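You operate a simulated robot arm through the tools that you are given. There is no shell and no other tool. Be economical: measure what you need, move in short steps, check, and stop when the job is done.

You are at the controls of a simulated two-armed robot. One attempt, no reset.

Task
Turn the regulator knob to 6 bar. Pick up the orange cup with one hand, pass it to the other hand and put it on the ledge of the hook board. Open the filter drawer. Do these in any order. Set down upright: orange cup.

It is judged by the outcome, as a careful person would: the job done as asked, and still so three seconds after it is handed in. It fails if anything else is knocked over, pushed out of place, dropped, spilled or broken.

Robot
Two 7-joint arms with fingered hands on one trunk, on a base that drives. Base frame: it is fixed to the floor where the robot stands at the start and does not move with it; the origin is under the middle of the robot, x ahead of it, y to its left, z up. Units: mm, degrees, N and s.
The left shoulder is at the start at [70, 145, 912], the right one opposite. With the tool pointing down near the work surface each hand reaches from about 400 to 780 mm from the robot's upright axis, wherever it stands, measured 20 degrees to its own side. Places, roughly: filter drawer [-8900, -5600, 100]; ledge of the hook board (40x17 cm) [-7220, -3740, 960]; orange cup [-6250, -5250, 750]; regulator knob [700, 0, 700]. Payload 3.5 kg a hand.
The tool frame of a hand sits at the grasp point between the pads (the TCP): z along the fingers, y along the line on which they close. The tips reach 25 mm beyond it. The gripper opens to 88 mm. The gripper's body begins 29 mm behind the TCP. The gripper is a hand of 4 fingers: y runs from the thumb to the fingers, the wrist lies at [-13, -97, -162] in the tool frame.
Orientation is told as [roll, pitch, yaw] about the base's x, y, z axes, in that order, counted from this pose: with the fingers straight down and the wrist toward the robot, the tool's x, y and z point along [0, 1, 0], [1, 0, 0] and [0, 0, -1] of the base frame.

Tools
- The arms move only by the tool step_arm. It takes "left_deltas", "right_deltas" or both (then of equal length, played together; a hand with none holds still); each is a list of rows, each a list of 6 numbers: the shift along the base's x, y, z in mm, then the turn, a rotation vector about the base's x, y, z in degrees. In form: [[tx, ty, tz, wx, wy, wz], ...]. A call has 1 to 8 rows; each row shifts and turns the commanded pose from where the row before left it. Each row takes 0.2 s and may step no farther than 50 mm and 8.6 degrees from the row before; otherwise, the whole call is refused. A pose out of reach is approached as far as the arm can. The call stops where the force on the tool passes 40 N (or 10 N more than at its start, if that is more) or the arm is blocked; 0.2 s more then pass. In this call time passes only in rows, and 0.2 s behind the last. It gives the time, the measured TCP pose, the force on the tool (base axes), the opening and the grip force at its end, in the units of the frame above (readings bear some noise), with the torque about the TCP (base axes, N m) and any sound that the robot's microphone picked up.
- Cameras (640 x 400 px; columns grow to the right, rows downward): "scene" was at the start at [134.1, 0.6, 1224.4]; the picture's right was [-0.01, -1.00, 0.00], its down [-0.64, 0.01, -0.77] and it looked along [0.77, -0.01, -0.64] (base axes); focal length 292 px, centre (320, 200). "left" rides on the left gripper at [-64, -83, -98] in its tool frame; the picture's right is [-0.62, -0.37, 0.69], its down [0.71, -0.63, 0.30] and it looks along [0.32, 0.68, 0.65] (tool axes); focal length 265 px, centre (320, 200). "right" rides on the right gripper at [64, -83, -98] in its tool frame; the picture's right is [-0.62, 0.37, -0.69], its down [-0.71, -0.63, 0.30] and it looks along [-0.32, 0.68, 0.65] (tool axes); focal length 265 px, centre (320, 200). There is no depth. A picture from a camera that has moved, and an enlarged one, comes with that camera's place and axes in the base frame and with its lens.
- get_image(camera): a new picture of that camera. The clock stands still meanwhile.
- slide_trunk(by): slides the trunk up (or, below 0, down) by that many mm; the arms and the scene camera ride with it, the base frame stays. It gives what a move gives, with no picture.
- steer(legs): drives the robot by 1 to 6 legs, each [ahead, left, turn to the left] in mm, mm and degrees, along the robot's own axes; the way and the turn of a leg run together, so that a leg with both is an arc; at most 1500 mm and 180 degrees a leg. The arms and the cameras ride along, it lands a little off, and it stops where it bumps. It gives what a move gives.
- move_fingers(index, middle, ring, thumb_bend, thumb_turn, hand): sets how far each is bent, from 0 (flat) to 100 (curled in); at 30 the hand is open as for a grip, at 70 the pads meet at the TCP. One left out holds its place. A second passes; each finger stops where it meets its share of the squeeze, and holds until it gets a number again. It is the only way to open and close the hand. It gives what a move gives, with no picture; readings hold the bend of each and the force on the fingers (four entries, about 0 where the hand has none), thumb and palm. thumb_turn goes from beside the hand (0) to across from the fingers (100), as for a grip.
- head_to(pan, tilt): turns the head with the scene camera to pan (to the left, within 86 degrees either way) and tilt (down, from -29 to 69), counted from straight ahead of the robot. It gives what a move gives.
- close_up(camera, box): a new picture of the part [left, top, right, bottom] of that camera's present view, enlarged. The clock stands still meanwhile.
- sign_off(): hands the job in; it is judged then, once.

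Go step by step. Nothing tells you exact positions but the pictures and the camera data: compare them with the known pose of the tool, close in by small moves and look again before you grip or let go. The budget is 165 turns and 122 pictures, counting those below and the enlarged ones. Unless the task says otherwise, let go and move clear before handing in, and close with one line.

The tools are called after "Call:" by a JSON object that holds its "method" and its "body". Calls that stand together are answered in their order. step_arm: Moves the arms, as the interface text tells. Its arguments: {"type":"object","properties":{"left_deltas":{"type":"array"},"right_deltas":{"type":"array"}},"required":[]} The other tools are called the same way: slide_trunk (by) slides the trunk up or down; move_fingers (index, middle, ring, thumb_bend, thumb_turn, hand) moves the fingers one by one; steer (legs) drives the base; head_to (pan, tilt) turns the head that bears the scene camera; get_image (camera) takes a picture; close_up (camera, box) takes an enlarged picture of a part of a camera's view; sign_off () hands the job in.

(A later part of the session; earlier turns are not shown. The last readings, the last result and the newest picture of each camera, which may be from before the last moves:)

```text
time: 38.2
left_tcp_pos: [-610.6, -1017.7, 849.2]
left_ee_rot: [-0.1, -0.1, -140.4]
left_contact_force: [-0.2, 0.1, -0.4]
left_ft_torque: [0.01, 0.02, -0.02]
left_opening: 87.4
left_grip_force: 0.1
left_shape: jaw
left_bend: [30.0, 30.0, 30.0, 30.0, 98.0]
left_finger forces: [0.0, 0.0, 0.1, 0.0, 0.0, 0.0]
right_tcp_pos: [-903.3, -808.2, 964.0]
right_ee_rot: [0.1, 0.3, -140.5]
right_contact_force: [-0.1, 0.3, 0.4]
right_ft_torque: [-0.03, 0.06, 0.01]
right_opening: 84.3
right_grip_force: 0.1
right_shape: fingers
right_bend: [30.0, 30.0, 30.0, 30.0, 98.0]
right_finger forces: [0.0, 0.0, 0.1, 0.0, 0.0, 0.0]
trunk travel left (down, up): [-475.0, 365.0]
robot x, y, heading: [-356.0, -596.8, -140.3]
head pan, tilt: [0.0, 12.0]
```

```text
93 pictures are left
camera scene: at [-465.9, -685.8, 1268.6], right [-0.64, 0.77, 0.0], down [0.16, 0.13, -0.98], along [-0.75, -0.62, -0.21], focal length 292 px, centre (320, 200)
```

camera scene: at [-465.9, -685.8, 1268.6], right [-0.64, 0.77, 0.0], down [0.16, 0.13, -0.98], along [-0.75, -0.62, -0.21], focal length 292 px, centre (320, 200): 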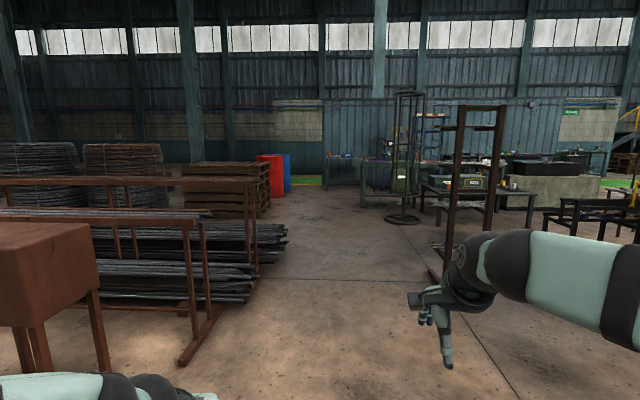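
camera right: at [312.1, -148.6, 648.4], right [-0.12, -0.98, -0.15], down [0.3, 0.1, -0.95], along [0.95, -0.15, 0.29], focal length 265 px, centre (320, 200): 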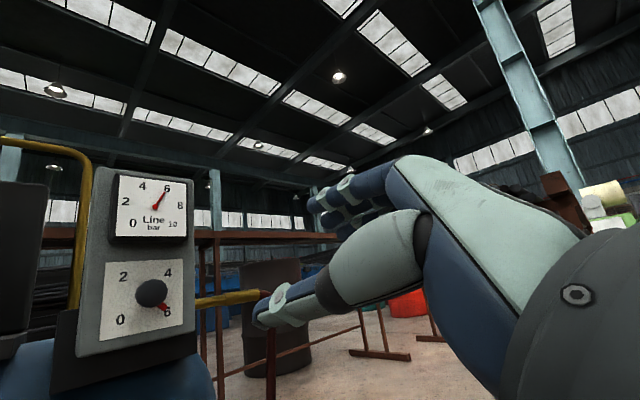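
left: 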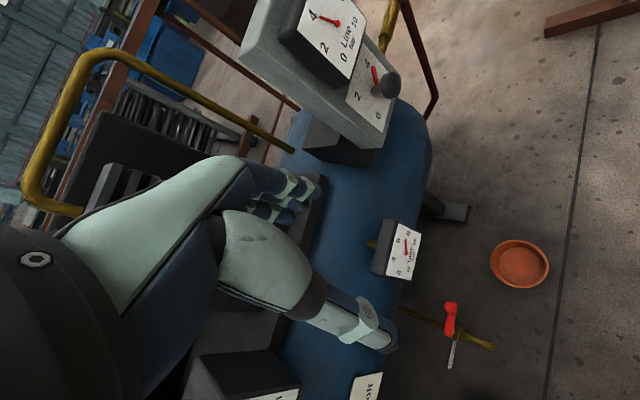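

The cup area is about 7.5 m straight ahead down a clear corridor. I'll zoom in on it and drive part way.

Call:
{"method": "close_up", "body": {"camera": "scene", "box": [280, 80, 560, 260]}}

Call:
{"method": "steer", "body": {"legs": [[1400, 0, -1], [1400, 0, 0]]}}

Call:
{"method": "get_image", "body": {"camera": "scene"}}

```text
2.22 times, centred on (420, 170) of scene
camera zoom: at [-465.9, -685.8, 1268.6], right [-0.64, 0.77, 0.0], down [0.16, 0.13, -0.98], along [-0.75, -0.62, -0.21], focal length 648 px, centre (98, 267)
```

zoom: 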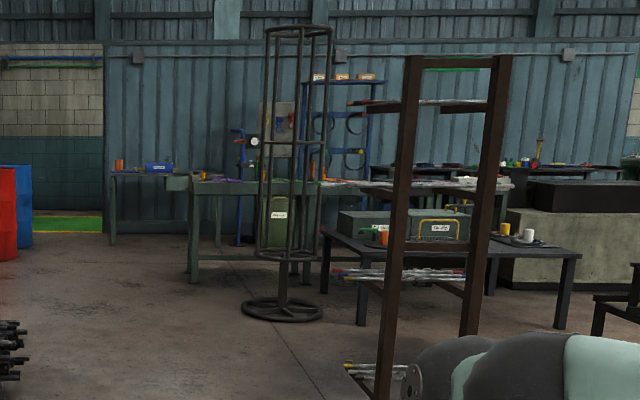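

```text
time: 51.7
left_tcp_pos: [-2791.5, -2772.6, 849.0]
left_ee_rot: [0.0, 0.0, -141.2]
left_contact_force: [0.5, -0.6, -0.3]
left_ft_torque: [-0.02, 0.0, -0.03]
left_opening: 87.6
left_grip_force: 0.0
left_shape: jaw
left_bend: [30.0, 30.0, 30.0, 30.0, 98.0]
left_finger forces: [0.0, 0.0, 0.0, 0.0, 0.0, 0.0]
right_tcp_pos: [-3078.2, -2559.9, 964.3]
right_ee_rot: [0.1, 0.3, -141.4]
right_contact_force: [-0.4, -0.6, -0.6]
right_ft_torque: [-0.01, 0.01, 0.04]
right_opening: 84.3
right_grip_force: 0.0
right_shape: fingers
right_bend: [30.0, 30.0, 30.0, 30.0, 98.0]
right_finger forces: [0.0, 0.1, 0.0, 0.0, 0.0, 0.0]
trunk travel left (down, up): [-475.0, 365.0]
robot x, y, heading: [-2528.4, -2357.8, -141.3]
head pan, tilt: [0.0, 12.0]
```

```text
91 pictures are left
camera scene: at [-2640.1, -2443.3, 1268.7], right [-0.63, 0.78, 0.0], down [0.16, 0.13, -0.98], along [-0.76, -0.61, -0.21], focal length 292 px, centre (320, 200)
```

scene: 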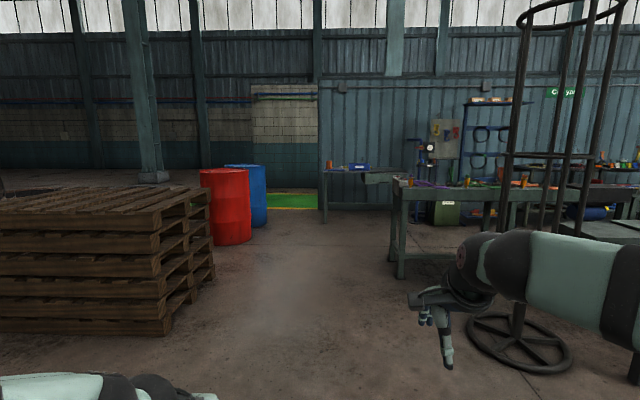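

I can see the orange cup on a small table at the far wall, with the hook board to its right behind a workbench. I'll enlarge that area.

Call:
{"method": "close_up", "body": {"camera": "scene", "box": [310, 90, 510, 220]}}

Call:
{"method": "close_up", "body": {"camera": "scene", "box": [310, 140, 410, 220]}}

```text
3.08 times, centred on (410, 155) of scene
camera zoom: at [-2640.1, -2443.3, 1268.7], right [-0.63, 0.78, 0.0], down [0.16, 0.13, -0.98], along [-0.76, -0.61, -0.21], focal length 898 px, centre (43, 338)
```

zoom: 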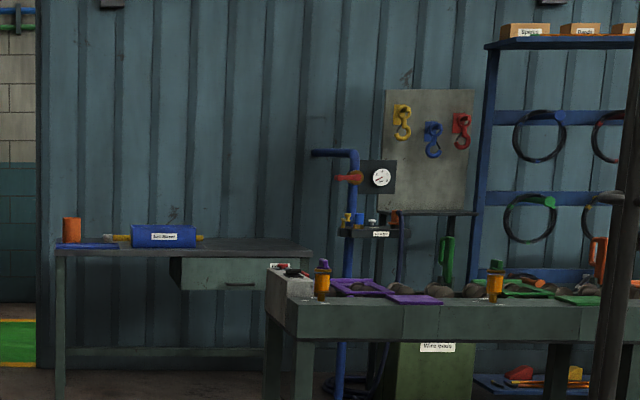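

```text
5.00 times, centred on (360, 180) of scene
camera zoom: at [-2640.1, -2443.3, 1268.7], right [-0.63, 0.78, 0.0], down [0.16, 0.13, -0.98], along [-0.76, -0.61, -0.21], focal length 1459 px, centre (120, 300)
```

zoom: 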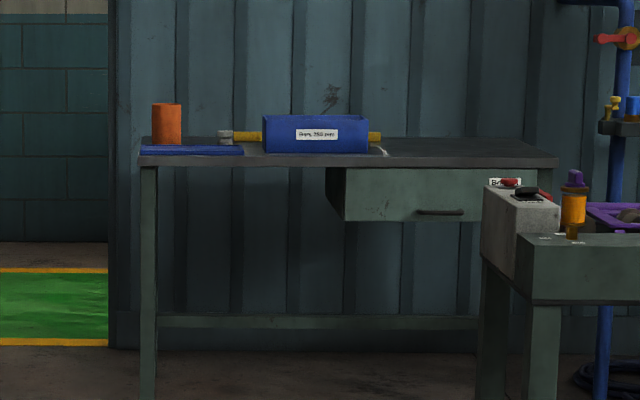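

The cup stands at the left end of the small table, about 4.7 m ahead and just to the right. I'll drive 3 m closer and look again.

Call:
{"method": "steer", "body": {"legs": [[1450, 0, 0], [1450, 0, 0]]}}

Call:
{"method": "head_to", "body": {"pan": 0, "tilt": 20}}

Call:
{"method": "get_image", "body": {"camera": "scene"}}

Call:
{"method": "head_to", "body": {"pan": -50, "tilt": 20}}

Call:
{"method": "get_image", "body": {"camera": "scene"}}

```text
time: 66.0
left_tcp_pos: [-5104.3, -4595.1, 849.5]
left_ee_rot: [0.0, 0.0, -141.9]
left_contact_force: [0.0, 0.2, 0.5]
left_ft_torque: [0.01, -0.02, -0.02]
left_opening: 87.8
left_grip_force: 0.1
left_shape: jaw
left_bend: [30.0, 30.0, 30.0, 30.0, 98.0]
left_finger forces: [0.1, 0.0, 0.0, 0.0, 0.1, 0.1]
right_tcp_pos: [-5389.2, -4380.7, 964.2]
right_ee_rot: [0.1, 0.3, -142.1]
right_contact_force: [-0.6, -1.4, -0.9]
right_ft_torque: [0.02, -0.02, 0.05]
right_opening: 84.3
right_grip_force: 0.0
right_shape: fingers
right_bend: [30.0, 30.0, 30.0, 30.0, 98.0]
right_finger forces: [0.1, 0.0, 0.1, 0.1, 0.1, 0.1]
trunk travel left (down, up): [-475.0, 365.0]
robot x, y, heading: [-4834.4, -4183.6, -142.0]
head pan, tilt: [0.0, 12.0]
```

```text
time: 66.6
left_tcp_pos: [-5103.1, -4595.5, 849.0]
left_ee_rot: [0.1, 0.0, -142.0]
left_contact_force: [-0.2, -0.3, 0.0]
left_ft_torque: [-0.01, -0.01, -0.02]
left_opening: 87.5
left_grip_force: 0.1
left_shape: jaw
left_bend: [30.0, 30.0, 30.0, 30.0, 98.0]
left_finger forces: [0.0, 0.0, 0.1, 0.0, 0.1, 0.0]
right_tcp_pos: [-5389.5, -4379.3, 964.5]
right_ee_rot: [0.1, 0.3, -142.1]
right_contact_force: [0.9, -0.5, 0.3]
right_ft_torque: [0.01, 0.0, -0.02]
right_opening: 84.3
right_grip_force: 0.0
right_shape: fingers
right_bend: [30.0, 30.0, 30.0, 30.0, 98.0]
right_finger forces: [0.0, 0.0, 0.0, 0.0, 0.0, 0.0]
trunk travel left (down, up): [-475.0, 365.0]
robot x, y, heading: [-4833.9, -4182.3, -141.9]
head pan, tilt: [0.0, 20.0]
```

```text
88 pictures are left
camera scene: at [-4949.2, -4269.0, 1255.7], right [-0.62, 0.79, 0.0], down [0.27, 0.21, -0.94], along [-0.74, -0.58, -0.34], focal length 292 px, centre (320, 200)
```

scene: 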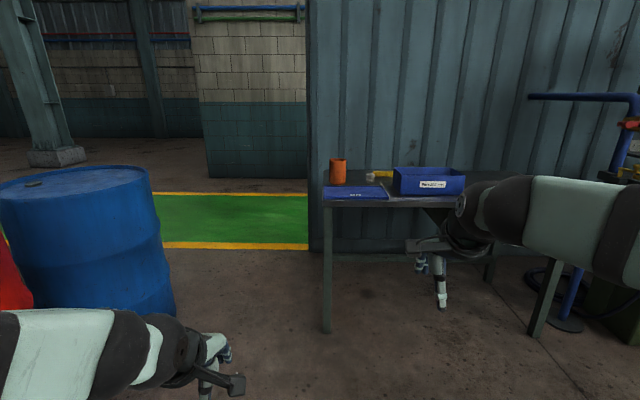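

```text
time: 67.8
left_tcp_pos: [-5102.6, -4596.0, 848.6]
left_ee_rot: [0.0, 0.0, -141.9]
left_contact_force: [0.1, 1.0, -0.7]
left_ft_torque: [0.0, 0.01, 0.0]
left_opening: 87.3
left_grip_force: 0.1
left_shape: jaw
left_bend: [30.0, 30.0, 30.0, 30.0, 98.0]
left_finger forces: [0.0, 0.0, 0.0, 0.0, 0.1, 0.1]
right_tcp_pos: [-5387.6, -4379.6, 964.5]
right_ee_rot: [0.1, 0.4, -142.0]
right_contact_force: [-0.4, 0.7, -1.0]
right_ft_torque: [-0.01, 0.0, 0.0]
right_opening: 84.3
right_grip_force: 0.1
right_shape: fingers
right_bend: [30.0, 30.0, 30.0, 30.0, 98.0]
right_finger forces: [0.0, 0.1, 0.0, 0.1, 0.0, 0.0]
trunk travel left (down, up): [-475.0, 365.0]
robot x, y, heading: [-4837.3, -4180.0, -141.9]
head pan, tilt: [-50.0, 20.0]
```

```text
87 pictures are left
camera scene: at [-4967.0, -4192.4, 1255.7], right [0.21, 0.98, 0.0], down [0.33, -0.07, -0.94], along [-0.92, 0.19, -0.34], focal length 292 px, centre (320, 200)
```

scene: 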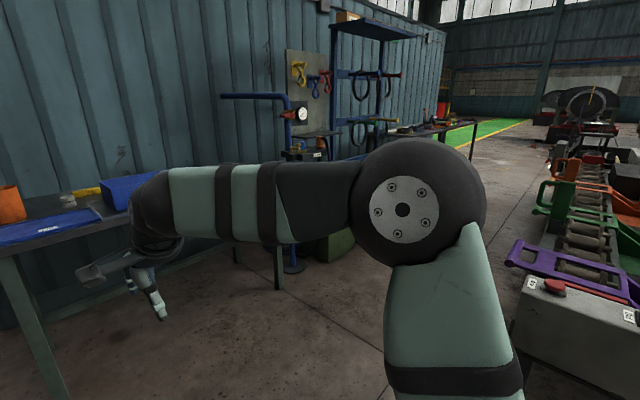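

There is an aisle between the conveyor bench and the wall, so the hook board is accessible. The cup is about 1.8 m ahead, and I'll approach with it slightly to my left for a left-hand pick.

Call:
{"method": "steer", "body": {"legs": [[900, -230, 0]]}}

Call:
{"method": "head_to", "body": {"pan": 5, "tilt": 35}}

Call:
{"method": "get_image", "body": {"camera": "scene"}}

Call:
{"method": "get_image", "body": {"camera": "left"}}

```text
time: 72.7
left_tcp_pos: [-5956.4, -4971.2, 848.7]
left_ee_rot: [0.1, -0.1, -142.1]
left_contact_force: [0.5, 0.9, -0.2]
left_ft_torque: [0.03, 0.02, 0.03]
left_opening: 87.3
left_grip_force: 0.0
left_shape: jaw
left_bend: [30.0, 30.0, 30.0, 30.0, 98.0]
left_finger forces: [0.0, 0.1, 0.0, 0.0, 0.1, 0.0]
right_tcp_pos: [-6240.9, -4755.1, 963.9]
right_ee_rot: [0.1, 0.3, -142.4]
right_contact_force: [-0.7, 0.0, -0.8]
right_ft_torque: [0.02, -0.01, -0.01]
right_opening: 84.4
right_grip_force: 0.1
right_shape: fingers
right_bend: [30.0, 30.0, 30.0, 30.0, 98.0]
right_finger forces: [0.1, 0.0, 0.0, 0.1, 0.0, 0.0]
trunk travel left (down, up): [-475.0, 365.0]
robot x, y, heading: [-5681.0, -4557.7, -141.9]
head pan, tilt: [-50.0, 20.0]
```

```text
time: 73.9
left_tcp_pos: [-5957.2, -4971.3, 850.7]
left_ee_rot: [0.0, -0.1, -142.1]
left_contact_force: [-1.2, 0.8, -0.5]
left_ft_torque: [0.0, 0.02, -0.01]
left_opening: 87.4
left_grip_force: 0.0
left_shape: jaw
left_bend: [30.0, 30.0, 30.0, 30.0, 98.0]
left_finger forces: [0.1, 0.0, 0.1, 0.0, 0.0, 0.0]
right_tcp_pos: [-6240.0, -4754.7, 964.5]
right_ee_rot: [0.1, 0.3, -142.3]
right_contact_force: [-1.4, -0.6, -0.4]
right_ft_torque: [-0.01, 0.04, 0.02]
right_opening: 84.4
right_grip_force: 0.0
right_shape: fingers
right_bend: [30.0, 30.0, 30.0, 30.0, 98.0]
right_finger forces: [0.0, 0.1, 0.0, 0.0, 0.0, 0.0]
trunk travel left (down, up): [-475.0, 365.0]
robot x, y, heading: [-5683.4, -4560.3, -142.2]
head pan, tilt: [5.0, 35.0]
```

```text
86 pictures are left
camera scene: at [-5791.5, -4648.0, 1231.8], right [-0.68, 0.73, 0.0], down [0.42, 0.39, -0.82], along [-0.6, -0.56, -0.57], focal length 292 px, centre (320, 200)
```

scene: 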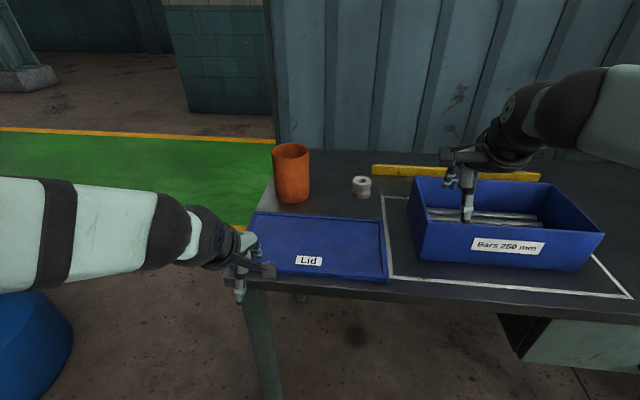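

```text
85 pictures are left
camera left: at [-5929.5, -4869.5, 948.0], right [-0.09, 0.72, -0.69], down [0.94, -0.18, -0.3], along [-0.34, -0.68, -0.65], focal length 265 px, centre (320, 200)
```

left: 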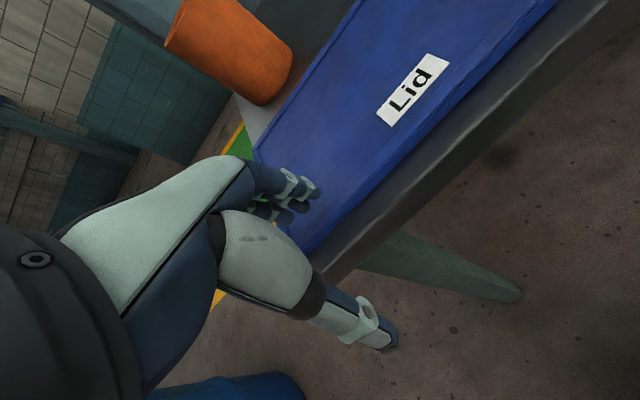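

The cup stands near the table's back-left, next to a lid, a wheel and a box of bars. I'll zoom in to size it.

Call:
{"method": "close_up", "body": {"camera": "scene", "box": [250, 120, 350, 220]}}

Call:
{"method": "close_up", "body": {"camera": "left", "box": [150, 0, 330, 120]}}

```text
4.00 times, centred on (300, 170) of scene
camera zoom: at [-5791.5, -4648.0, 1231.8], right [-0.68, 0.73, 0.0], down [0.42, 0.39, -0.82], along [-0.6, -0.56, -0.57], focal length 1167 px, centre (400, 320)
```

zoom: 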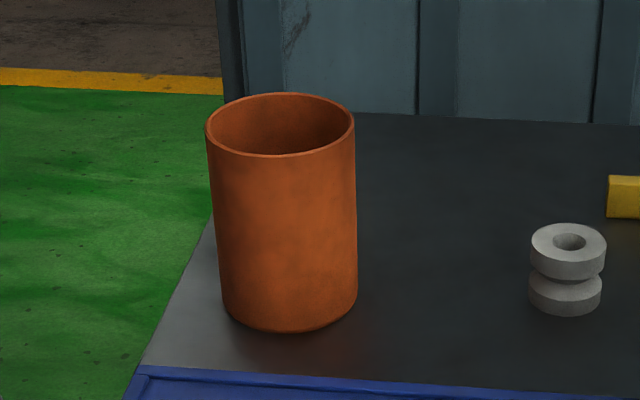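

```text
3.33 times, centred on (240, 60) of left
camera zoom: at [-5929.5, -4869.5, 948.0], right [-0.09, 0.72, -0.69], down [0.94, -0.18, -0.3], along [-0.34, -0.68, -0.65], focal length 885 px, centre (587, 667)
```

zoom: 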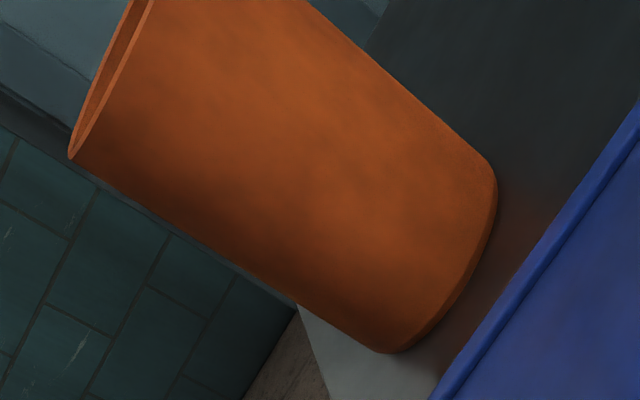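

The cup is about 95–100 mm wide, too wide for a comfortable side grip, so I'll pinch its wall at the rim from above with each hand in turn. I'll reposition so that the right hand can reach it.

Call:
{"method": "steer", "body": {"legs": [[0, 330, 0], [60, 0, 0]]}}

Call:
{"method": "head_to", "body": {"pan": -10, "tilt": 40}}

Call:
{"method": "get_image", "body": {"camera": "scene"}}

Call:
{"method": "get_image", "body": {"camera": "right"}}

```text
time: 76.7
left_tcp_pos: [-5799.2, -5271.6, 848.6]
left_ee_rot: [0.1, 0.1, -141.8]
left_contact_force: [-0.7, -0.2, -0.2]
left_ft_torque: [0.02, -0.01, 0.01]
left_opening: 87.4
left_grip_force: 0.1
left_shape: jaw
left_bend: [30.0, 30.0, 30.0, 30.0, 98.0]
left_finger forces: [0.0, 0.1, 0.1, 0.1, 0.0, 0.0]
right_tcp_pos: [-6085.8, -5056.0, 963.0]
right_ee_rot: [0.0, 0.3, -141.9]
right_contact_force: [-0.3, 0.8, 0.4]
right_ft_torque: [0.0, -0.01, -0.01]
right_opening: 84.4
right_grip_force: 0.1
right_shape: fingers
right_bend: [30.0, 30.0, 30.0, 30.0, 98.0]
right_finger forces: [0.1, 0.0, 0.0, 0.0, 0.0, 0.0]
trunk travel left (down, up): [-475.0, 365.0]
robot x, y, heading: [-5530.6, -4853.2, -141.8]
head pan, tilt: [5.0, 35.0]
```

```text
time: 77.5
left_tcp_pos: [-5798.6, -5270.8, 849.0]
left_ee_rot: [0.0, 0.0, -141.8]
left_contact_force: [0.1, 0.3, -0.7]
left_ft_torque: [-0.04, -0.01, -0.03]
left_opening: 87.4
left_grip_force: 0.0
left_shape: jaw
left_bend: [30.0, 30.0, 30.0, 30.0, 98.0]
left_finger forces: [0.0, 0.0, 0.0, 0.0, 0.0, 0.0]
right_tcp_pos: [-6086.0, -5054.4, 964.0]
right_ee_rot: [0.1, 0.3, -142.0]
right_contact_force: [0.3, 0.1, -0.1]
right_ft_torque: [0.02, 0.0, 0.01]
right_opening: 84.3
right_grip_force: 0.0
right_shape: fingers
right_bend: [30.0, 30.0, 30.0, 30.0, 98.0]
right_finger forces: [0.0, 0.1, 0.0, 0.0, 0.0, 0.1]
trunk travel left (down, up): [-475.0, 365.0]
robot x, y, heading: [-5530.1, -4856.9, -141.8]
head pan, tilt: [-10.0, 40.0]
```

```text
82 pictures are left
camera scene: at [-5645.9, -4926.1, 1224.3], right [-0.47, 0.88, 0.0], down [0.57, 0.3, -0.77], along [-0.68, -0.36, -0.64], focal length 292 px, centre (320, 200)
```

scene: 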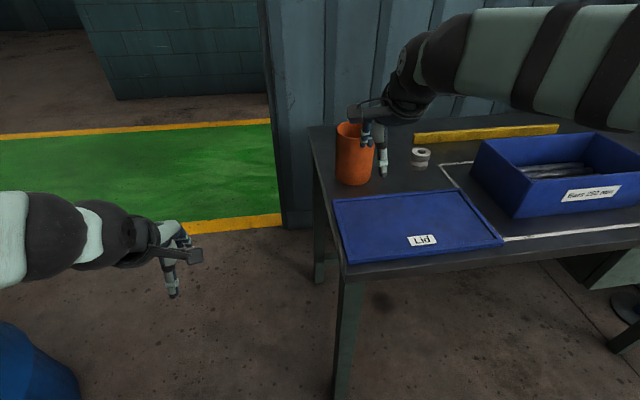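

```text
81 pictures are left
camera right: at [-5979.3, -5054.2, 1063.7], right [-0.68, 0.26, 0.69], down [0.06, 0.95, -0.3], along [-0.74, -0.16, -0.66], focal length 265 px, centre (320, 200)
```

right: 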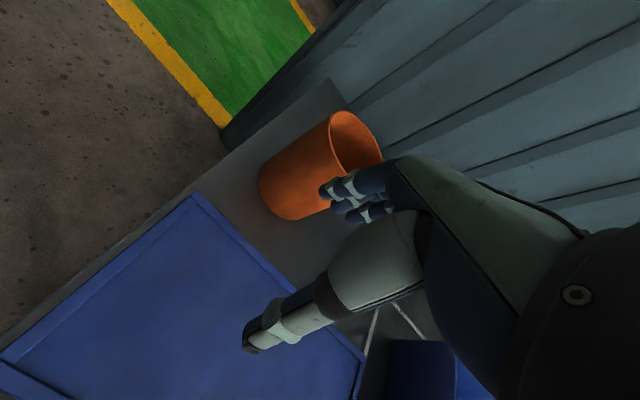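

The three views agree: the cup is about 86 mm wide and 124 mm tall, with its centre at (-6199, -5123) and base at z 811. I'll raise the right hand, yaw it so the fingers go inside and the thumb outside the right-hand rim, and narrow the opening.

Call:
{"method": "step_arm", "body": {"right_deltas": [[10, 5, 40, 0, 0, 0], [0, 0, 10, 0, 0, 8.3], [0, 0, 0, 0, 0, 8.3], [0, 0, 0, 0, 0, 8.3], [0, 0, 0, 0, 0, 8.3], [0, 0, 0, 0, 0, 8.3], [0, 0, 0, 0, 0, 8.3], [0, 0, 0, 0, 0, 8.3]]}}

Call:
{"method": "step_arm", "body": {"right_deltas": [[0, 0, 0, 0, 0, 8.3], [0, 0, 0, 0, 0, 8.3], [-35, -8, 0, 0, 0, 0], [-35, -9, 0, 0, 0, 0], [-35, -9, 0, 0, 0, 0], [-34, -9, 0, 0, 0, 0]]}}

Call:
{"method": "move_fingers", "body": {"hand": "right", "index": 48, "middle": 48, "ring": 48, "thumb_bend": 48}}

Call:
{"method": "get_image", "body": {"camera": "scene"}}

Call:
{"method": "get_image", "body": {"camera": "right"}}

```text
time: 79.3
left_tcp_pos: [-5800.2, -5271.8, 847.9]
left_ee_rot: [0.1, 0.1, -141.8]
left_contact_force: [-0.2, 0.8, 0.2]
left_ft_torque: [0.01, 0.04, 0.0]
left_opening: 87.6
left_grip_force: 0.1
left_shape: jaw
left_bend: [30.0, 30.0, 30.0, 30.0, 98.0]
left_finger forces: [0.0, 0.0, 0.1, 0.0, 0.0, 0.1]
right_tcp_pos: [-6075.7, -5051.4, 1013.5]
right_ee_rot: [0.1, 0.3, -83.7]
right_contact_force: [-0.3, 0.0, 0.2]
right_ft_torque: [0.01, -0.02, -0.02]
right_opening: 84.4
right_grip_force: 0.0
right_shape: fingers
right_bend: [30.0, 30.0, 30.0, 30.0, 98.0]
right_finger forces: [0.0, 0.1, 0.0, 0.0, 0.0, 0.0]
trunk travel left (down, up): [-475.0, 365.0]
robot x, y, heading: [-5533.5, -4856.7, -142.0]
head pan, tilt: [-10.0, 40.0]
```

```text
time: 80.2
left_tcp_pos: [-5798.9, -5272.5, 848.4]
left_ee_rot: [-0.1, 0.1, -141.6]
left_contact_force: [0.4, -0.5, -0.4]
left_ft_torque: [-0.03, 0.02, 0.01]
left_opening: 87.7
left_grip_force: 0.0
left_shape: jaw
left_bend: [30.0, 30.0, 30.0, 30.0, 98.0]
left_finger forces: [0.0, 0.0, 0.0, 0.1, 0.1, 0.0]
right_tcp_pos: [-6125.2, -5070.4, 1014.8]
right_ee_rot: [-0.5, -1.0, -69.4]
right_contact_force: [7.0, -30.2, -15.9]
right_ft_torque: [1.27, 1.35, -1.85]
right_opening: 84.4
right_grip_force: 0.1
right_shape: fingers
right_bend: [30.0, 30.0, 30.0, 30.0, 98.0]
right_finger forces: [0.0, 0.0, 0.1, 0.0, 0.1, 0.0]
right hand out of reach, approached as far as the arm can: row 4
trunk travel left (down, up): [-475.0, 365.0]
robot x, y, heading: [-5529.6, -4856.3, -142.1]
head pan, tilt: [-10.0, 40.0]
stopped in row 4 (right hand): the force on the tool passed its limit at 263 N (the readings are from after the stop); the commanded pose is now the measured one
```

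```text
time: 80.6
left_tcp_pos: [-5799.1, -5271.7, 849.5]
left_ee_rot: [0.0, 0.1, -141.9]
left_contact_force: [0.9, -0.8, -0.7]
left_ft_torque: [0.0, 0.02, -0.02]
left_opening: 87.6
left_grip_force: 0.0
left_shape: jaw
left_bend: [30.0, 30.0, 30.0, 30.0, 98.0]
left_finger forces: [0.1, 0.0, 0.0, 0.1, 0.0, 0.0]
right_tcp_pos: [-6126.1, -5068.7, 1015.0]
right_ee_rot: [-0.5, -1.2, -69.6]
right_contact_force: [3.8, -13.2, -6.9]
right_ft_torque: [0.55, 0.73, -0.97]
right_opening: 46.6
right_grip_force: 0.1
right_shape: fingers
right_bend: [48.0, 48.0, 48.0, 48.0, 100.0]
right_finger forces: [0.1, 0.0, 0.0, 0.0, 0.0, 0.0]
trunk travel left (down, up): [-475.0, 365.0]
robot x, y, heading: [-5526.3, -4855.3, -141.8]
head pan, tilt: [-10.0, 40.0]
stopped (right hand): the force on the tool passed its limit at 47 N (the readings are from after the stop); the commanded pose is now the measured one
```

```text
80 pictures are left
camera scene: at [-5646.7, -4926.6, 1224.2], right [-0.47, 0.88, 0.0], down [0.57, 0.3, -0.77], along [-0.67, -0.36, -0.64], focal length 292 px, centre (320, 200)
```

scene: 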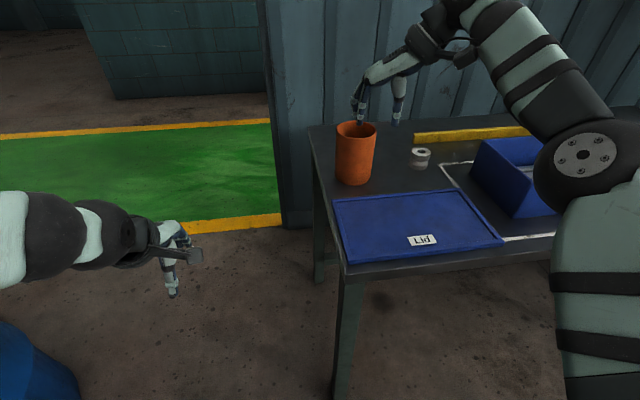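

```text
79 pictures are left
camera right: at [-6093.4, -4966.0, 1111.9], right [-0.45, -0.55, 0.71], down [-0.89, 0.33, -0.31], along [-0.07, -0.77, -0.64], focal length 265 px, centre (320, 200)
```

right: 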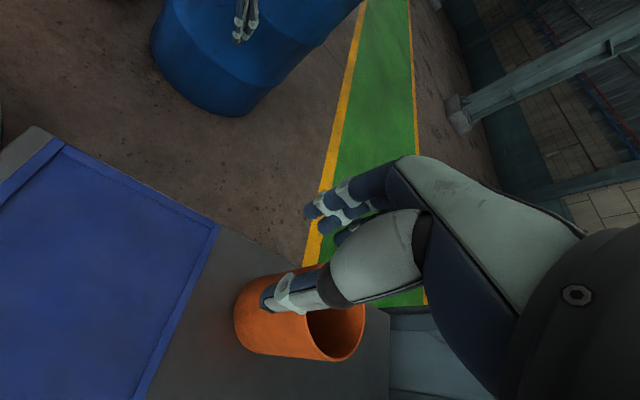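

The right forearm touched the wall behind the table when yawed that far. I'll back off toward the robot and undo the yaw, so the hand keeps its wrist toward me and grips the near rim.

Call:
{"method": "step_arm", "body": {"right_deltas": [[30, 24, 0, 0, 0, 0], [30, 24, 0, 0, 0, 0], [30, 24, 10, 0, 0, 0], [0, 0, 0, 0, 0, -8.3], [0, 0, 0, 0, 0, -8.3], [0, 0, 0, 0, 0, -8.3], [0, 0, 0, 0, 0, -8.3], [0, 0, 0, 0, 0, -8.3]]}}

Call:
{"method": "step_arm", "body": {"right_deltas": [[0, 0, 0, 0, 0, -8.3], [0, 0, 0, 0, 0, -8.3], [0, 0, 0, 0, 0, -8.3], [0, 0, 0, 0, 0, -5]]}}

Call:
{"method": "get_image", "body": {"camera": "right"}}

Call:
{"method": "get_image", "body": {"camera": "scene"}}

```text
time: 82.4
left_tcp_pos: [-5797.7, -5271.1, 850.4]
left_ee_rot: [-0.1, 0.0, -141.9]
left_contact_force: [-0.5, 0.3, 0.0]
left_ft_torque: [0.02, 0.03, -0.01]
left_opening: 88.0
left_grip_force: 0.1
left_shape: jaw
left_bend: [30.0, 30.0, 30.0, 30.0, 98.0]
left_finger forces: [0.1, 0.0, 0.0, 0.0, 0.0, 0.0]
right_tcp_pos: [-6032.1, -4997.5, 1026.1]
right_ee_rot: [-0.6, -1.0, -111.1]
right_contact_force: [0.7, -0.3, 0.2]
right_ft_torque: [0.03, 0.02, -0.01]
right_opening: 46.1
right_grip_force: 0.0
right_shape: fingers
right_bend: [48.0, 48.0, 48.0, 48.0, 100.0]
right_finger forces: [0.0, 0.1, 0.0, 0.0, 0.0, 0.0]
trunk travel left (down, up): [-475.0, 365.0]
robot x, y, heading: [-5533.5, -4858.5, -141.8]
head pan, tilt: [-10.0, 40.0]
```

```text
time: 83.4
left_tcp_pos: [-5798.5, -5271.8, 848.4]
left_ee_rot: [0.1, 0.0, -141.7]
left_contact_force: [0.5, 0.7, 0.7]
left_ft_torque: [-0.02, 0.0, 0.02]
left_opening: 87.5
left_grip_force: 0.1
left_shape: jaw
left_bend: [30.0, 30.0, 30.0, 30.0, 98.0]
left_finger forces: [0.1, 0.0, 0.0, 0.0, 0.0, 0.1]
right_tcp_pos: [-6046.5, -4995.3, 1025.8]
right_ee_rot: [0.3, -0.8, -141.3]
right_contact_force: [-0.5, 0.1, -0.6]
right_ft_torque: [0.02, 0.01, 0.0]
right_opening: 46.5
right_grip_force: 0.1
right_shape: fingers
right_bend: [48.0, 48.0, 48.0, 48.0, 100.0]
right_finger forces: [0.1, 0.0, 0.1, 0.0, 0.0, 0.1]
right hand out of reach, approached as far as the arm can: row 4
trunk travel left (down, up): [-475.0, 365.0]
robot x, y, heading: [-5533.4, -4856.7, -141.7]
head pan, tilt: [-10.0, 40.0]
```

```text
78 pictures are left
camera right: at [-5940.6, -4991.1, 1124.2], right [-0.67, 0.26, 0.69], down [0.04, 0.95, -0.32], along [-0.74, -0.18, -0.65], focal length 265 px, centre (320, 200)
```

right: 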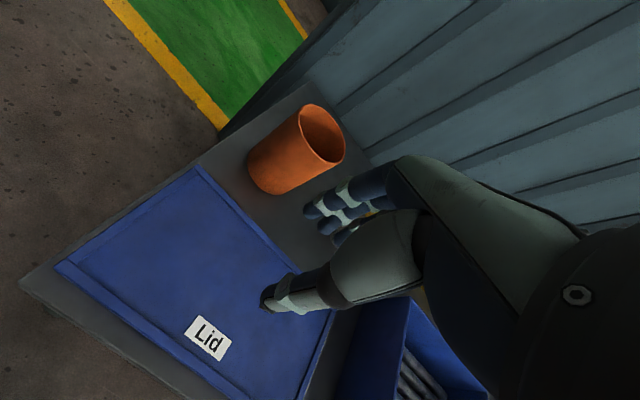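

```text
77 pictures are left
camera scene: at [-5646.7, -4926.3, 1224.2], right [-0.47, 0.88, 0.0], down [0.57, 0.3, -0.77], along [-0.67, -0.36, -0.64], focal length 292 px, centre (320, 200)
```

scene: 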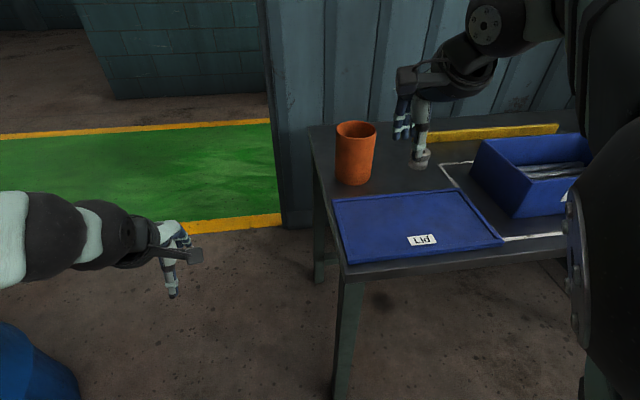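

The rim centre comes out at (-6188, -5125, 940), so the cup hasn't moved. I'll bring the right hand over the near rim, staying above it.

Call:
{"method": "step_arm", "body": {"right_deltas": [[-28, -26, 0, 0, 0, 0], [-28, -26, 0, 0, 0, 0], [-28, -26, -15, 0, 0, 0], [-28, -26, -25, 0, 0, 0]]}}

Call:
{"method": "get_image", "body": {"camera": "right"}}

Call:
{"method": "get_image", "body": {"camera": "scene"}}

```text
time: 84.4
left_tcp_pos: [-5800.0, -5271.4, 848.5]
left_ee_rot: [0.1, 0.1, -141.8]
left_contact_force: [0.1, 0.3, 0.5]
left_ft_torque: [-0.02, -0.04, 0.0]
left_opening: 87.5
left_grip_force: 0.1
left_shape: jaw
left_bend: [30.0, 30.0, 30.0, 30.0, 98.0]
left_finger forces: [0.0, 0.1, 0.1, 0.0, 0.0, 0.0]
right_tcp_pos: [-6158.2, -5103.2, 986.6]
right_ee_rot: [-0.5, -1.1, -140.9]
right_contact_force: [-0.7, -1.1, 0.3]
right_ft_torque: [-0.01, -0.01, 0.02]
right_opening: 46.2
right_grip_force: 0.0
right_shape: fingers
right_bend: [48.0, 48.0, 48.0, 48.0, 100.0]
right_finger forces: [0.0, 0.1, 0.0, 0.0, 0.1, 0.0]
trunk travel left (down, up): [-475.0, 365.0]
robot x, y, heading: [-5529.0, -4859.3, -141.6]
head pan, tilt: [-10.0, 40.0]
```

```text
76 pictures are left
camera right: at [-6051.5, -5099.3, 1083.9], right [-0.66, 0.25, 0.7], down [0.03, 0.95, -0.31], along [-0.75, -0.18, -0.64], focal length 265 px, centre (320, 200)
```

right: 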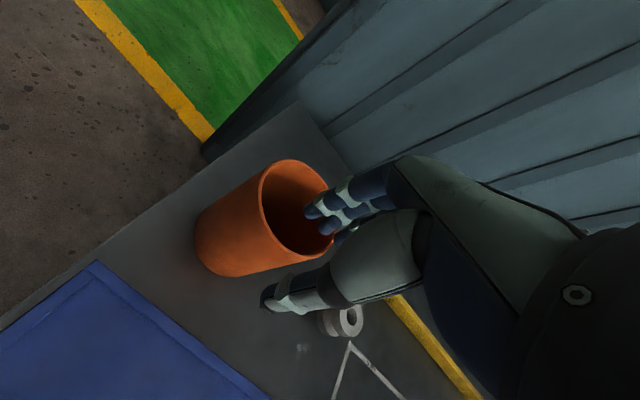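

```text
75 pictures are left
camera scene: at [-5648.4, -4927.1, 1224.0], right [-0.47, 0.88, 0.0], down [0.57, 0.3, -0.76], along [-0.67, -0.36, -0.64], focal length 292 px, centre (320, 200)
```

scene: 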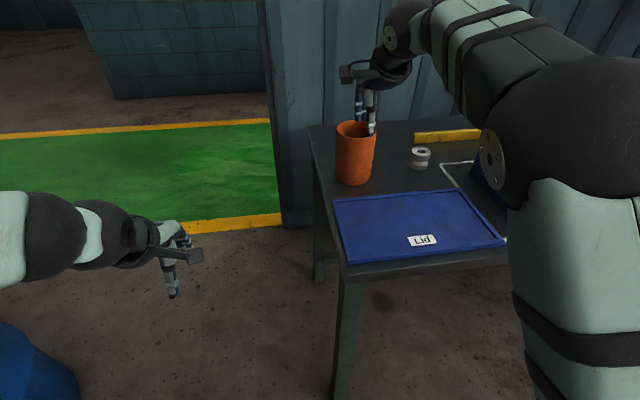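

The right hand is lined up with the near rim, thumb outside and fingers inside. Lowering slowly.

Call:
{"method": "step_arm", "body": {"right_deltas": [[0, -1, -16, 0, 0, 0], [0, -1, -16, 0, 0, 0], [0, 0, -16, 0, 0, 0], [0, 0, -14, 0, 0, 0]]}}

Call:
{"method": "get_image", "body": {"camera": "right"}}

Call:
{"method": "close_up", "body": {"camera": "scene", "box": [310, 60, 430, 200]}}

```text
time: 85.4
left_tcp_pos: [-5799.2, -5270.7, 848.9]
left_ee_rot: [0.0, 0.0, -141.8]
left_contact_force: [1.0, 0.2, 0.3]
left_ft_torque: [-0.01, 0.01, -0.01]
left_opening: 87.6
left_grip_force: 0.1
left_shape: jaw
left_bend: [30.0, 30.0, 30.0, 30.0, 98.0]
left_finger forces: [0.0, 0.1, 0.1, 0.1, 0.0, 0.0]
right_tcp_pos: [-6155.2, -5105.2, 926.2]
right_ee_rot: [-0.5, -1.2, -140.8]
right_contact_force: [-0.7, -1.4, 0.6]
right_ft_torque: [-0.08, 0.01, -0.03]
right_opening: 47.5
right_grip_force: 0.4
right_shape: fingers
right_bend: [47.0, 48.0, 48.0, 48.0, 100.0]
right_finger forces: [1.1, 0.0, 0.3, 0.1, 0.0, 0.0]
trunk travel left (down, up): [-475.0, 365.0]
robot x, y, heading: [-5530.8, -4857.2, -141.5]
head pan, tilt: [-10.0, 40.0]
```

```text
74 pictures are left
camera right: at [-6048.1, -5101.1, 1022.7], right [-0.66, 0.25, 0.71], down [0.03, 0.95, -0.31], along [-0.75, -0.18, -0.64], focal length 265 px, centre (320, 200)
```

right: 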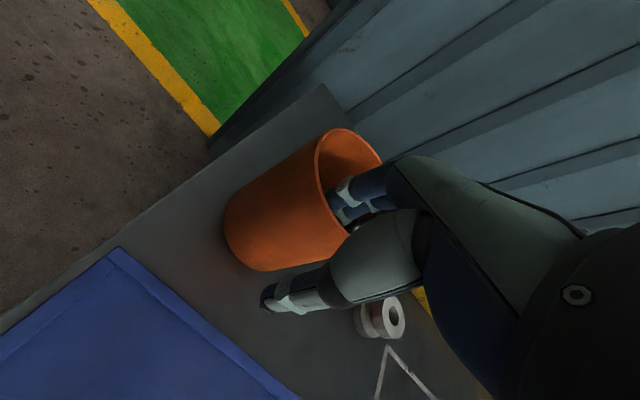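

```text
2.86 times, centred on (370, 130) of scene
camera zoom: at [-5646.5, -4926.3, 1224.2], right [-0.47, 0.88, 0.0], down [0.57, 0.3, -0.77], along [-0.68, -0.36, -0.64], focal length 834 px, centre (177, 400)
```

zoom: 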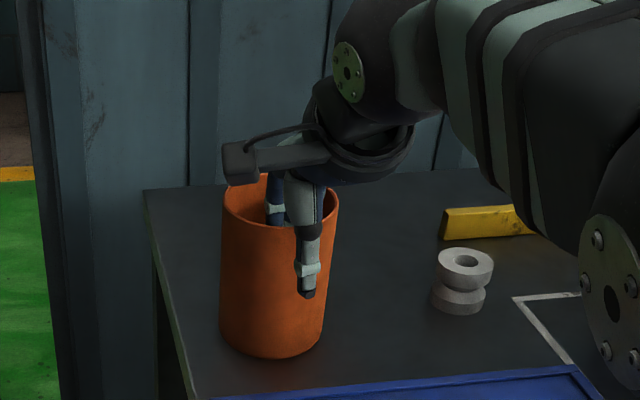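

The fingers are inside and the thumb outside the wall. Closing to pinch it.

Call:
{"method": "move_fingers", "body": {"hand": "right", "thumb_bend": 66}}

Call:
{"method": "move_fingers", "body": {"hand": "right", "index": 74, "middle": 74, "ring": 74, "thumb_bend": 76}}

Call:
{"method": "get_image", "body": {"camera": "right"}}

```text
time: 86.4
left_tcp_pos: [-5797.9, -5271.2, 848.1]
left_ee_rot: [0.1, 0.0, -141.8]
left_contact_force: [-0.2, -1.2, 0.3]
left_ft_torque: [0.01, -0.01, 0.02]
left_opening: 87.5
left_grip_force: 0.0
left_shape: jaw
left_bend: [30.0, 30.0, 30.0, 30.0, 98.0]
left_finger forces: [0.0, 0.0, 0.0, 0.1, 0.1, 0.1]
right_tcp_pos: [-6155.0, -5105.0, 926.3]
right_ee_rot: [-0.6, -1.1, -140.7]
right_contact_force: [-0.9, -0.2, 0.4]
right_ft_torque: [-0.01, -0.01, -0.01]
right_opening: 27.6
right_grip_force: 0.4
right_shape: fingers
right_bend: [47.0, 48.0, 48.0, 66.0, 100.0]
right_finger forces: [1.0, 0.1, 0.3, 0.0, 0.0, 0.1]
trunk travel left (down, up): [-475.0, 365.0]
robot x, y, heading: [-5531.6, -4858.0, -141.6]
head pan, tilt: [-10.0, 40.0]
```

```text
time: 87.4
left_tcp_pos: [-5798.8, -5271.2, 848.4]
left_ee_rot: [-0.1, 0.0, -141.8]
left_contact_force: [0.2, 0.4, 0.5]
left_ft_torque: [0.01, 0.0, 0.02]
left_opening: 87.5
left_grip_force: 0.0
left_shape: jaw
left_bend: [30.0, 30.0, 30.0, 30.0, 98.0]
left_finger forces: [0.0, 0.0, 0.0, 0.1, 0.0, 0.0]
right_tcp_pos: [-6154.1, -5104.3, 928.1]
right_ee_rot: [-0.4, -1.2, -140.7]
right_contact_force: [0.4, -0.2, 0.4]
right_ft_torque: [0.01, -0.1, 0.04]
right_opening: 0.1
right_grip_force: 10.2
right_shape: fingers
right_bend: [72.0, 73.0, 73.0, 72.0, 100.0]
right_finger forces: [6.7, 2.1, 1.5, 0.0, 9.9, 0.0]
trunk travel left (down, up): [-475.0, 365.0]
robot x, y, heading: [-5532.4, -4858.6, -141.8]
head pan, tilt: [-10.0, 40.0]
```

```text
72 pictures are left
camera right: at [-6047.8, -5100.9, 1023.1], right [-0.66, 0.25, 0.71], down [0.03, 0.95, -0.31], along [-0.75, -0.18, -0.64], focal length 265 px, centre (320, 200)
```

right: 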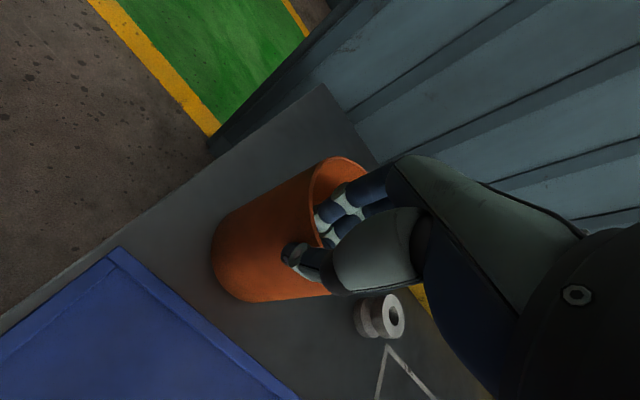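

The wall is pinched with about 10 N. Lifting slowly.

Call:
{"method": "step_arm", "body": {"right_deltas": [[0, 0, 10, 0, 0, 0], [0, 0, 15, 0, 0, 0], [0, 0, 20, 0, 0, 0], [0, 0, 20, 0, 0, 0], [0, 0, 20, 0, 0, 0]]}}

Call:
{"method": "get_image", "body": {"camera": "scene"}}

```text
time: 88.6
left_tcp_pos: [-5798.4, -5271.2, 849.1]
left_ee_rot: [-0.1, 0.0, -141.8]
left_contact_force: [-0.2, -0.7, 0.3]
left_ft_torque: [0.01, 0.02, 0.02]
left_opening: 87.5
left_grip_force: 0.0
left_shape: jaw
left_bend: [30.0, 30.0, 30.0, 30.0, 98.0]
left_finger forces: [0.0, 0.1, 0.1, 0.0, 0.1, 0.1]
right_tcp_pos: [-6155.9, -5103.3, 1010.8]
right_ee_rot: [-0.5, -1.1, -140.8]
right_contact_force: [-0.5, 0.6, -4.2]
right_ft_torque: [0.03, -0.1, 0.01]
right_opening: 0.0
right_grip_force: 10.7
right_shape: fingers
right_bend: [72.0, 73.0, 73.0, 72.0, 100.0]
right_finger forces: [7.5, 2.3, 1.7, 0.0, 10.3, 0.0]
trunk travel left (down, up): [-475.0, 365.0]
robot x, y, heading: [-5531.3, -4857.1, -141.8]
head pan, tilt: [-10.0, 40.0]
```

```text
71 pictures are left
camera scene: at [-5646.6, -4926.3, 1224.2], right [-0.47, 0.88, 0.0], down [0.57, 0.3, -0.77], along [-0.68, -0.36, -0.64], focal length 292 px, centre (320, 200)
```

scene: 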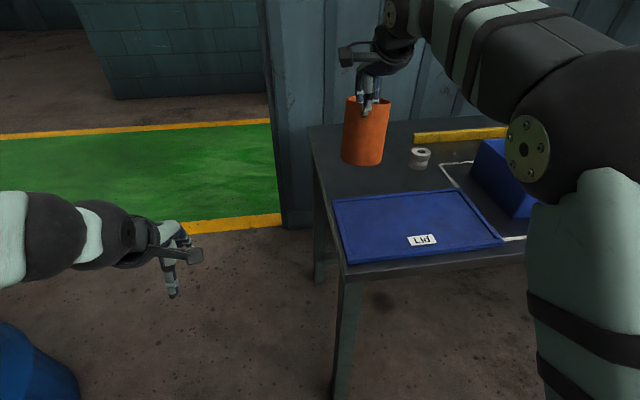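

The cup is held and almost upright. I'll lift it a bit more and back the robot away from the table for the handover.

Call:
{"method": "step_arm", "body": {"right_deltas": [[0, 0, 25, 0, 0, 0], [0, 0, 25, 0, 0, 0]]}}

Call:
{"method": "steer", "body": {"legs": [[-350, 0, 0]]}}

Call:
{"method": "head_to", "body": {"pan": 0, "tilt": 35}}

Call:
{"method": "get_image", "body": {"camera": "scene"}}

```text
time: 89.2
left_tcp_pos: [-5799.1, -5271.2, 847.9]
left_ee_rot: [-0.1, -0.1, -141.8]
left_contact_force: [0.5, 0.1, -0.1]
left_ft_torque: [-0.01, -0.04, 0.03]
left_opening: 87.6
left_grip_force: 0.0
left_shape: jaw
left_bend: [30.0, 30.0, 30.0, 30.0, 98.0]
left_finger forces: [0.0, 0.1, 0.1, 0.0, 0.1, 0.0]
right_tcp_pos: [-6156.7, -5104.9, 1059.8]
right_ee_rot: [-0.5, -1.1, -140.9]
right_contact_force: [-0.7, 0.5, -2.9]
right_ft_torque: [0.02, -0.04, -0.01]
right_opening: 0.0
right_grip_force: 10.1
right_shape: fingers
right_bend: [72.0, 73.0, 73.0, 72.0, 100.0]
right_finger forces: [7.1, 2.2, 1.8, 0.0, 9.9, 0.0]
trunk travel left (down, up): [-475.0, 365.0]
robot x, y, heading: [-5529.2, -4856.4, -142.1]
head pan, tilt: [-10.0, 40.0]
```

```text
time: 91.5
left_tcp_pos: [-5527.8, -5058.2, 849.7]
left_ee_rot: [0.0, 0.0, -141.8]
left_contact_force: [-0.1, 0.2, 0.2]
left_ft_torque: [-0.02, 0.01, 0.02]
left_opening: 87.9
left_grip_force: 0.2
left_shape: jaw
left_bend: [30.0, 30.0, 30.0, 30.0, 98.0]
left_finger forces: [0.0, 0.1, 0.0, 0.0, 0.1, 0.1]
right_tcp_pos: [-5885.1, -4890.2, 1060.1]
right_ee_rot: [-0.4, -1.0, -140.9]
right_contact_force: [0.3, -0.1, -3.6]
right_ft_torque: [0.0, -0.1, 0.01]
right_opening: 0.0
right_grip_force: 10.8
right_shape: fingers
right_bend: [72.0, 73.0, 73.0, 72.0, 100.0]
right_finger forces: [7.4, 2.2, 1.9, 0.0, 10.3, 0.0]
trunk travel left (down, up): [-475.0, 365.0]
robot x, y, heading: [-5259.9, -4643.1, -142.0]
head pan, tilt: [-10.0, 40.0]
```

```text
time: 92.2
left_tcp_pos: [-5528.6, -5057.5, 848.8]
left_ee_rot: [0.0, 0.0, -141.8]
left_contact_force: [0.4, 0.1, -0.7]
left_ft_torque: [-0.01, -0.01, 0.02]
left_opening: 87.6
left_grip_force: 0.1
left_shape: jaw
left_bend: [30.0, 30.0, 30.0, 30.0, 98.0]
left_finger forces: [0.1, 0.0, 0.1, 0.1, 0.0, 0.0]
right_tcp_pos: [-5886.1, -4889.9, 1059.6]
right_ee_rot: [-0.6, -1.0, -140.8]
right_contact_force: [-0.6, 0.2, -3.8]
right_ft_torque: [0.02, -0.09, -0.03]
right_opening: 0.0
right_grip_force: 10.8
right_shape: fingers
right_bend: [72.0, 73.0, 73.0, 72.0, 100.0]
right_finger forces: [7.3, 2.1, 1.9, 0.0, 10.1, 0.0]
trunk travel left (down, up): [-475.0, 365.0]
robot x, y, heading: [-5261.4, -4644.3, -141.5]
head pan, tilt: [0.0, 35.0]
```

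```text
70 pictures are left
camera scene: at [-5370.2, -4727.7, 1231.7], right [-0.62, 0.79, 0.0], down [0.45, 0.35, -0.82], along [-0.64, -0.51, -0.57], focal length 292 px, centre (320, 200)
```

scene: 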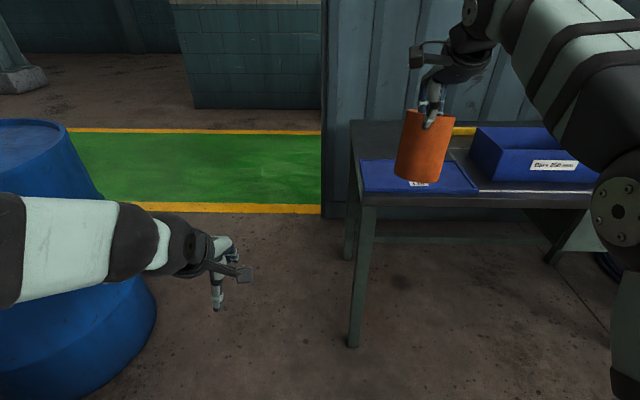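

The cup hangs steadily. I'll bring it to the middle in front of me while yawing the right hand outward, leaving the left side of the rim free for the other hand.

Call:
{"method": "step_arm", "body": {"right_deltas": [[21, -5.7, -2, 0, 0, 7.8], [21, -5.7, -2, 0, 0, 7.8], [21, -5.7, -2, 0, 0, 7.8], [21, -5.7, -2, 0, 0, 7.8]]}}

Call:
{"method": "step_arm", "body": {"right_deltas": [[21, -5.7, -2, 0, 0, 7.8], [21, -5.7, -2, 0, 0, 7.8], [21, -5.7, -2, 0, 0, 7.8], [21, -5.7, -2, 0, 0, 7.8], [21, -5.7, -2, 0, 0, 7.8]]}}

Call:
{"method": "get_image", "body": {"camera": "scene"}}

```text
time: 93.2
left_tcp_pos: [-5528.7, -5058.5, 848.4]
left_ee_rot: [0.0, 0.0, -141.9]
left_contact_force: [0.6, -0.4, 0.1]
left_ft_torque: [0.04, 0.02, 0.02]
left_opening: 87.7
left_grip_force: 0.1
left_shape: jaw
left_bend: [30.0, 30.0, 30.0, 30.0, 98.0]
left_finger forces: [0.1, 0.0, 0.1, 0.0, 0.0, 0.0]
right_tcp_pos: [-5799.9, -4915.0, 1052.7]
right_ee_rot: [-0.5, -0.9, -109.5]
right_contact_force: [-0.3, -0.8, -3.7]
right_ft_torque: [0.09, -0.06, 0.02]
right_opening: 0.1
right_grip_force: 10.4
right_shape: fingers
right_bend: [73.0, 73.0, 73.0, 72.0, 100.0]
right_finger forces: [7.4, 2.2, 1.6, 0.0, 9.9, 0.0]
trunk travel left (down, up): [-475.0, 365.0]
robot x, y, heading: [-5258.9, -4641.9, -142.0]
head pan, tilt: [0.0, 35.0]
```

```text
time: 94.4
left_tcp_pos: [-5526.8, -5057.9, 847.5]
left_ee_rot: [-0.1, 0.1, -141.8]
left_contact_force: [-0.2, 0.0, 0.8]
left_ft_torque: [-0.01, 0.03, -0.01]
left_opening: 87.5
left_grip_force: 0.0
left_shape: jaw
left_bend: [30.0, 30.0, 30.0, 30.0, 98.0]
left_finger forces: [0.0, 0.0, 0.0, 0.1, 0.1, 0.1]
right_tcp_pos: [-5694.9, -4942.4, 1042.4]
right_ee_rot: [-0.5, -1.1, -70.5]
right_contact_force: [0.3, 0.4, -3.3]
right_ft_torque: [0.08, 0.0, 0.0]
right_opening: 0.0
right_grip_force: 10.5
right_shape: fingers
right_bend: [73.0, 73.0, 73.0, 72.0, 100.0]
right_finger forces: [7.8, 2.0, 1.7, 0.1, 10.0, 0.1]
trunk travel left (down, up): [-475.0, 365.0]
robot x, y, heading: [-5262.0, -4646.7, -141.8]
head pan, tilt: [0.0, 35.0]
```

```text
69 pictures are left
camera scene: at [-5369.9, -4728.2, 1231.7], right [-0.62, 0.79, 0.0], down [0.45, 0.35, -0.82], along [-0.64, -0.51, -0.57], focal length 292 px, centre (320, 200)
```

scene: 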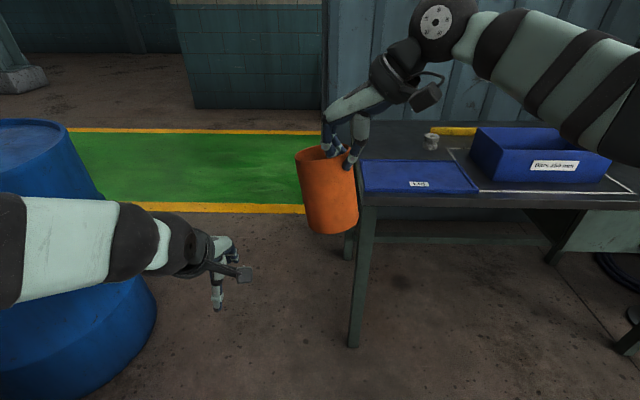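

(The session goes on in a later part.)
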